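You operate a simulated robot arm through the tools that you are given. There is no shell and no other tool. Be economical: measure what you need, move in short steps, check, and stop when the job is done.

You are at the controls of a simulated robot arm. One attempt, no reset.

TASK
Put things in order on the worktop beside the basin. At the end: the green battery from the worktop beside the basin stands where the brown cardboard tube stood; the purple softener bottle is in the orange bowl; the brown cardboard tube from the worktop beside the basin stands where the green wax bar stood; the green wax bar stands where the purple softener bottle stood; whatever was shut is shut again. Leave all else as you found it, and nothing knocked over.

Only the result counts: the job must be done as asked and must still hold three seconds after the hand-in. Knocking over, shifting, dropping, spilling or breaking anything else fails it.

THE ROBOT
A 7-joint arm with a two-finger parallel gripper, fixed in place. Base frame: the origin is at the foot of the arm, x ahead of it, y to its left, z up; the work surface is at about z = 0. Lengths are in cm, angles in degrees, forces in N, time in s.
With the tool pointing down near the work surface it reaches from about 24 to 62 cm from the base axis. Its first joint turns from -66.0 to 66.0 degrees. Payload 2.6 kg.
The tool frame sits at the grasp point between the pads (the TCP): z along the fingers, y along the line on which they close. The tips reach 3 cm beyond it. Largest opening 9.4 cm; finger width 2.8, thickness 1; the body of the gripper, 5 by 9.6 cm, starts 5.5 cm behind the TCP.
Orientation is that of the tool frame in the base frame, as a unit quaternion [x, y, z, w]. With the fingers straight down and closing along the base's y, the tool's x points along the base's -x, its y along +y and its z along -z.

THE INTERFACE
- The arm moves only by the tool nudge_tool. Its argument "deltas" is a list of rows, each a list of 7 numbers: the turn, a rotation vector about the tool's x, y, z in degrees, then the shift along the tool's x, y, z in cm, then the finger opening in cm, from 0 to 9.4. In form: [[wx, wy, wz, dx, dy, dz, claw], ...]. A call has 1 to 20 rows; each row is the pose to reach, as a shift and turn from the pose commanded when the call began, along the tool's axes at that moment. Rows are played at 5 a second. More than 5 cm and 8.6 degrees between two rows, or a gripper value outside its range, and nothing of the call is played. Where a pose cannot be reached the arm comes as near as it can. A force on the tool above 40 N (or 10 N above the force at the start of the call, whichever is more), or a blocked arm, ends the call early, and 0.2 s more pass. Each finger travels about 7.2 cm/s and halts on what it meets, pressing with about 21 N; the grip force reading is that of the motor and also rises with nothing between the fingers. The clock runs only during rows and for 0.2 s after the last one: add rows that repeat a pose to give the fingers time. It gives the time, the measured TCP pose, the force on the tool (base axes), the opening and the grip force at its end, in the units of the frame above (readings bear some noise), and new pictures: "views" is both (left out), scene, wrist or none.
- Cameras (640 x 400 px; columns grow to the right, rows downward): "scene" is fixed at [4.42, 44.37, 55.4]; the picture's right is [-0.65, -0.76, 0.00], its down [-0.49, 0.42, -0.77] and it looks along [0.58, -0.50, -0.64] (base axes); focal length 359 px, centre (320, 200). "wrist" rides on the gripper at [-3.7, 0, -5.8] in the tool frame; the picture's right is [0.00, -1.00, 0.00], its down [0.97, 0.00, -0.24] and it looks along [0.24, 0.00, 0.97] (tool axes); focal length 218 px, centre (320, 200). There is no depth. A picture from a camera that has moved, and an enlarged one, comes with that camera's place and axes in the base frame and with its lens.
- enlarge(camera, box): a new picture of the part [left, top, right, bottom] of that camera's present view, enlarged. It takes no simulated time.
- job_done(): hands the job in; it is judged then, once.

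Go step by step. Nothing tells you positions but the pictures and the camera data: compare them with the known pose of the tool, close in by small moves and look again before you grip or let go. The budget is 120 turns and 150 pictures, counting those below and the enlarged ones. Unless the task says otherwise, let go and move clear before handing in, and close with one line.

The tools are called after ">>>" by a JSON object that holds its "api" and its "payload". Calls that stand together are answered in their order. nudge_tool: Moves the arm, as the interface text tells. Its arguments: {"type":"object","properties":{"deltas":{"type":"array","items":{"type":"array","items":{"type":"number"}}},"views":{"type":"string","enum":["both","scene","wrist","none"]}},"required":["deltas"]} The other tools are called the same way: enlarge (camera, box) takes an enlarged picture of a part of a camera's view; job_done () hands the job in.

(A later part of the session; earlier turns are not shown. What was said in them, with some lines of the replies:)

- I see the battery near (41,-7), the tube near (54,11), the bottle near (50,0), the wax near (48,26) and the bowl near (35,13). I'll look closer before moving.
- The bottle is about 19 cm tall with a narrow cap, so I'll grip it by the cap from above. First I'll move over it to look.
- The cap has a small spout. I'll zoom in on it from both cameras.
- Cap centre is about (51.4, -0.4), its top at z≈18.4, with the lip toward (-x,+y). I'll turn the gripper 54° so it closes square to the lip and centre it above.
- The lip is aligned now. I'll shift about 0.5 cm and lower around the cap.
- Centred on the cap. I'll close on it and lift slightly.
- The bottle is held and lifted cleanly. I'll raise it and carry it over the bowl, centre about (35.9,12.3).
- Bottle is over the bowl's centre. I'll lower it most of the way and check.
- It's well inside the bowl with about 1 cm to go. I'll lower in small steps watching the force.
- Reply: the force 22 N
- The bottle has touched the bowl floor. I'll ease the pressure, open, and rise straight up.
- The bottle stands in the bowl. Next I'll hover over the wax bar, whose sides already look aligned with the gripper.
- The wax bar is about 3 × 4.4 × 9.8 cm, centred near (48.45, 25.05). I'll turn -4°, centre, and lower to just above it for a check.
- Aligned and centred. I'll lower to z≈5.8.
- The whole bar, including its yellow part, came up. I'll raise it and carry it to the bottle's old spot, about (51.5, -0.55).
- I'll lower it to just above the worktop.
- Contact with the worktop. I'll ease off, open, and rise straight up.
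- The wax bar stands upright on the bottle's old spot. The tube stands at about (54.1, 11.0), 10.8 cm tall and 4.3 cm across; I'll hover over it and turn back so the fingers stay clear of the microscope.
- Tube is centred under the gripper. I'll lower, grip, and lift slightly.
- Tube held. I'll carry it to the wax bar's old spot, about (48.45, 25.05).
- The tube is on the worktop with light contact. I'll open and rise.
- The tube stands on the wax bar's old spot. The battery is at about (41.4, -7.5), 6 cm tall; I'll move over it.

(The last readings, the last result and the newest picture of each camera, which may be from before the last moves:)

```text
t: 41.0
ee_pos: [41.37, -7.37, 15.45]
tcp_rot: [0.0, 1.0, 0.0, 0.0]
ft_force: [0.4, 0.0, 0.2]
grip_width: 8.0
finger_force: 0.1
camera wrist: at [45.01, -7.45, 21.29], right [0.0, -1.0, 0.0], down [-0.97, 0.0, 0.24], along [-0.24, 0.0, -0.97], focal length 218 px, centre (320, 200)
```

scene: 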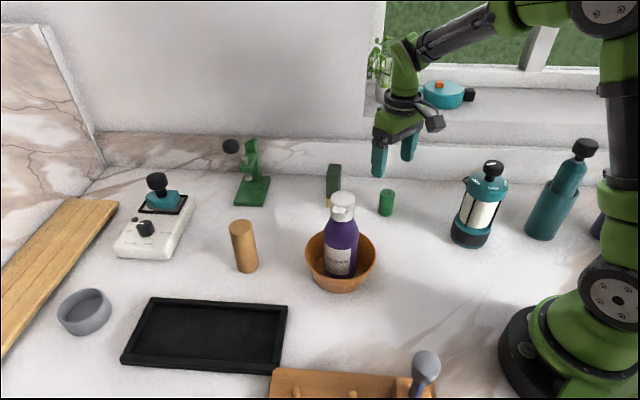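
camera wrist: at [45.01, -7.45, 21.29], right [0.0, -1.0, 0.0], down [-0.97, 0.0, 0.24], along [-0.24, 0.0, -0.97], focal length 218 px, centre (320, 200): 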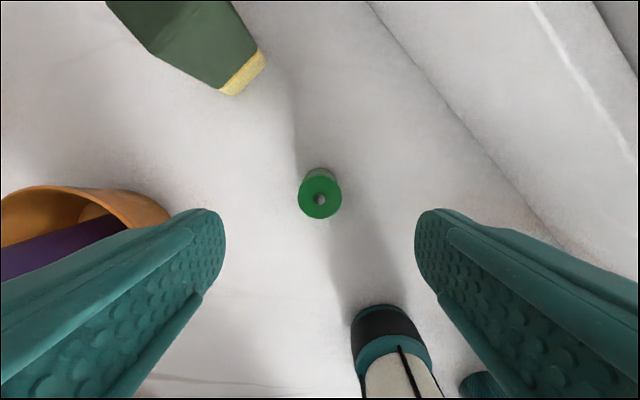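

Centred. Lower to z≈4, grip, and lift slightly.

>>> {"api": "nudge_tool", "payload": {"deltas": [[0, 0, 0, 0, 0, 3, 8], [0, 0, 0, 0, 0, 6, 8], [0, 0, 0, 0, 0, 9, 8], [0, 0, 0, 0, 0, 11.3, 8], [0, 0, 0, 0, 0, 11.3, 8], [0, 0, 0, 0, 0, 11.3, 5], [0, 0, 0, 0, 0, 11.3, 2], [0, 0, 0, 0, 0, 11.3, 2], [0, 0, 0, 0, 0, 11.3, 2], [0, 0, 0, 0, 0, 10.8, 2], [0, 0, 0, 0, 0, 9.8, 2], [0, 0, 0, 0, 0, 9.8, 2]]}}

```text
t: 43.6
ee_pos: [41.52, -7.53, 5.55]
tcp_rot: [0.0, 1.0, -0.001, -0.001]
ft_force: [0.5, -0.2, -0.6]
grip_width: 3.3
finger_force: 15.9
camera wrist: at [45.17, -7.52, 11.53], right [0.0, -1.0, 0.0], down [-0.97, 0.0, 0.24], along [-0.24, 0.0, -0.97], focal length 218 px, centre (320, 200)
```

scene: 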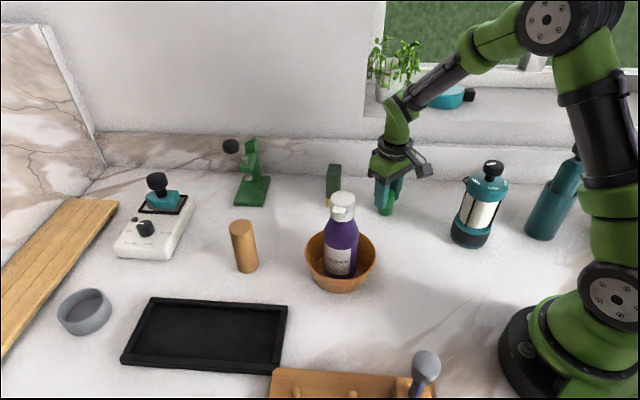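
wrist: 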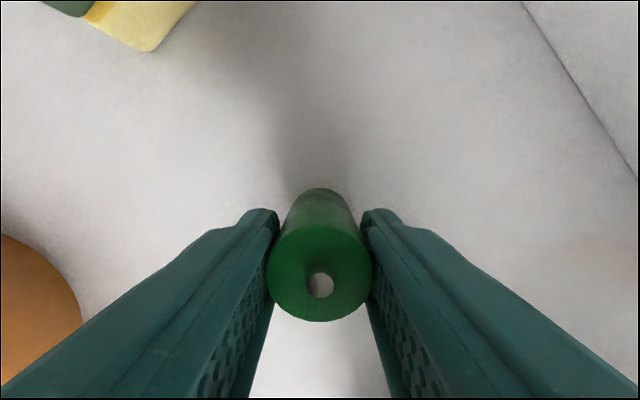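

Battery held. I'll lift it above the wax bar's height and carry it to the tube's old spot (54.1, 10.9).

>>> {"api": "nudge_tool", "payload": {"deltas": [[0, 0, 0, 0, 0, -3.5, 1.8], [0, 0, 0, 0, 0, -7, 1.8], [0, 0, 0, 0, 0, -10.5, 1.8], [0, 0, 0, 0, 0, -12.5, 1.8], [0, 0, 0, -2.1, 3, -12.5, 1.8], [0, 0, 0, -4.2, 6.1, -12.5, 1.8], [0, 0, 0, -6.3, 9.2, -12.5, 1.8], [0, 0, 0, -8.4, 12.3, -12.5, 1.8], [0, 0, 0, -10.5, 15.4, -12.5, 1.8], [0, 0, 0, -12.6, 18.4, -12.5, 1.8], [0, 0, 0, -12.6, 18.4, -12.5, 1.8]]}}

```text
t: 46.0
ee_pos: [54.11, 10.85, 18.01]
tcp_rot: [0.0, 1.0, 0.001, 0.001]
ft_force: [0.2, 0.7, -0.8]
grip_width: 3.25
finger_force: 20.9
camera wrist: at [57.77, 10.91, 23.96], right [0.0, -1.0, 0.0], down [-0.97, 0.0, 0.24], along [-0.24, 0.0, -0.97], focal length 218 px, centre (320, 200)
```

scene: 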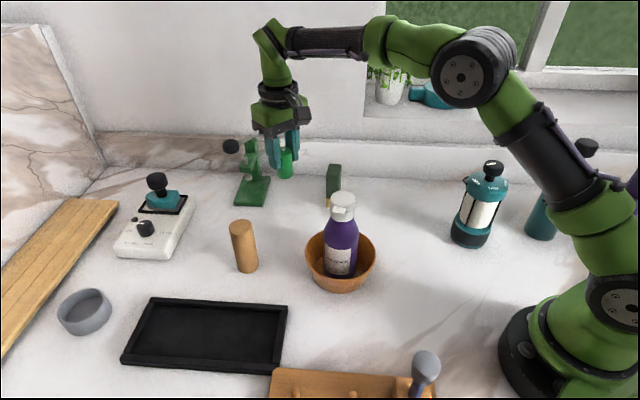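
wrist: 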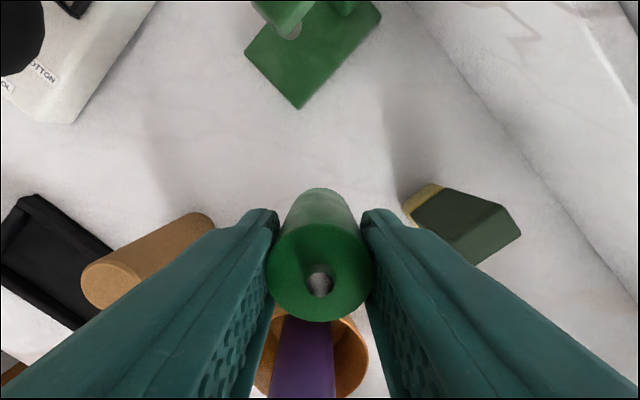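

Above the spot. I'll lower to just above the worktop.

>>> {"api": "nudge_tool", "payload": {"deltas": [[0, 0, 0, 0, 0, 3, 1.8], [0, 0, 0, 0, 0, 6, 1.8], [0, 0, 0, 0, 0, 9, 1.8], [0, 0, 0, 0, 0, 12, 1.8], [0, 0, 0, 0, 0, 13.2, 1.8], [0, 0, 0, 0, 0, 13.6, 1.8], [0, 0, 0, 0, 0, 13.8, 1.8], [0, 0, 0, 0, 0, 13.8, 1.8]], "views": "scene"}}

```text
t: 47.8
ee_pos: [54.27, 11.03, 4.31]
tcp_rot: [0.0, 1.0, 0.0, 0.001]
ft_force: [5.0, 1.4, 18.4]
grip_width: 3.28
finger_force: 20.5
```

scene: 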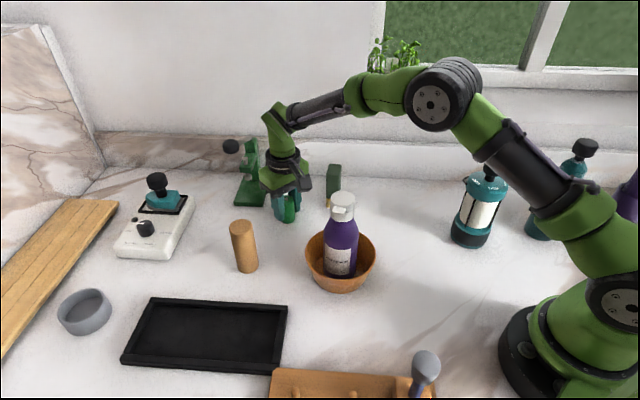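

Contact with the worktop. I'll ease off, open, and rise.

>>> {"api": "nudge_tool", "payload": {"deltas": [[0, 0, 0, 0, 0, -0.12, 1.8], [0, 0, 0, 0, 0, -0.12, 3.8], [0, 0, 0, 0, 0, -0.12, 5.5], [0, 0, 0, 0, 0, -0.12, 7], [0, 0, 0, 0, 0, -0.12, 7], [0, 0, 0, 0, 0, -3, 7], [0, 0, 0, 0, 0, -7, 7], [0, 0, 0, 0, 0, -11, 7], [0, 0, 0, 0, 0, -15, 7], [0, 0, 0, 0, 0, -19, 7], [0, 0, 0, 0, 0, -19, 7]]}}

>>> {"api": "enlarge", "payload": {"camera": "scene", "box": [200, 130, 410, 300]}}

```text
t: 50.2
ee_pos: [53.97, 11.24, 23.07]
tcp_rot: [0.001, 1.0, 0.0, 0.001]
ft_force: [0.4, 0.8, -0.4]
grip_width: 6.99
finger_force: 0.1
camera wrist: at [57.5, 11.22, 28.99], right [0.0, -1.0, 0.0], down [-0.97, 0.0, 0.24], along [-0.24, 0.0, -0.97], focal length 218 px, centre (320, 200)
```

scene: 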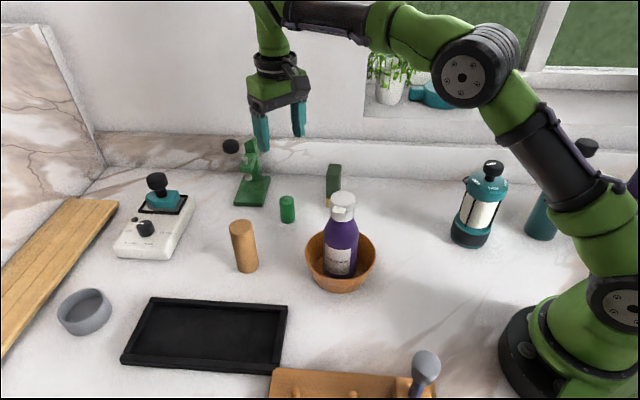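
wrist: 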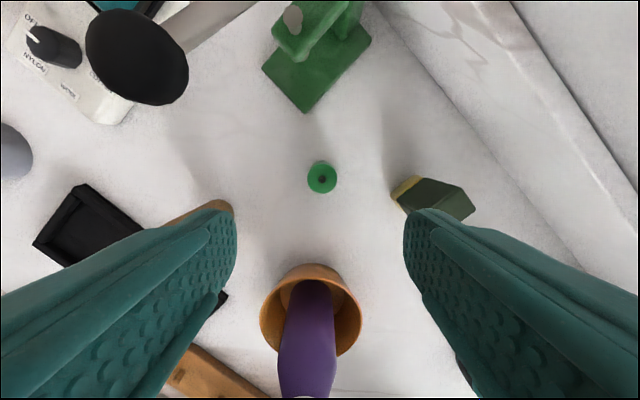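

```text
2.35 times, centred on (305, 215) of scene
camera zoom: at [4.42, 44.37, 55.4], right [-0.65, -0.76, 0.0], down [-0.49, 0.42, -0.77], along [0.58, -0.5, -0.64], focal length 844 px, centre (355, 165)
```

zoom: 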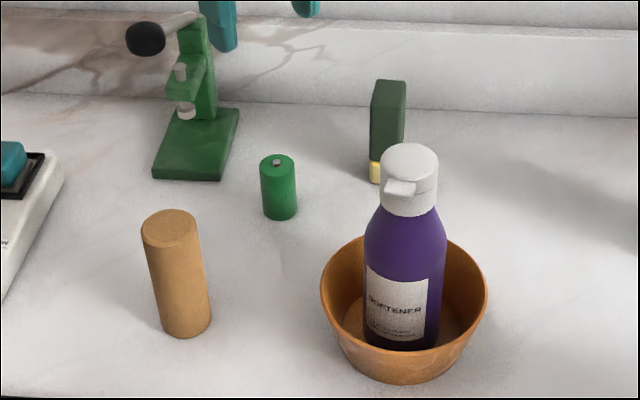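

All four things stand where they should, the bottle's lid is still shut, and the gripper is clear. I'll hand in.

>>> {"api": "job_done", "payload": {}}

```text
The job is handed in.
```

The job is handed in: the bottle is in the bowl, the wax bar is on the bottle's old spot, the tube on the wax bar's and the battery on the tube's, with everything upright and nothing else moved in the last pictures.
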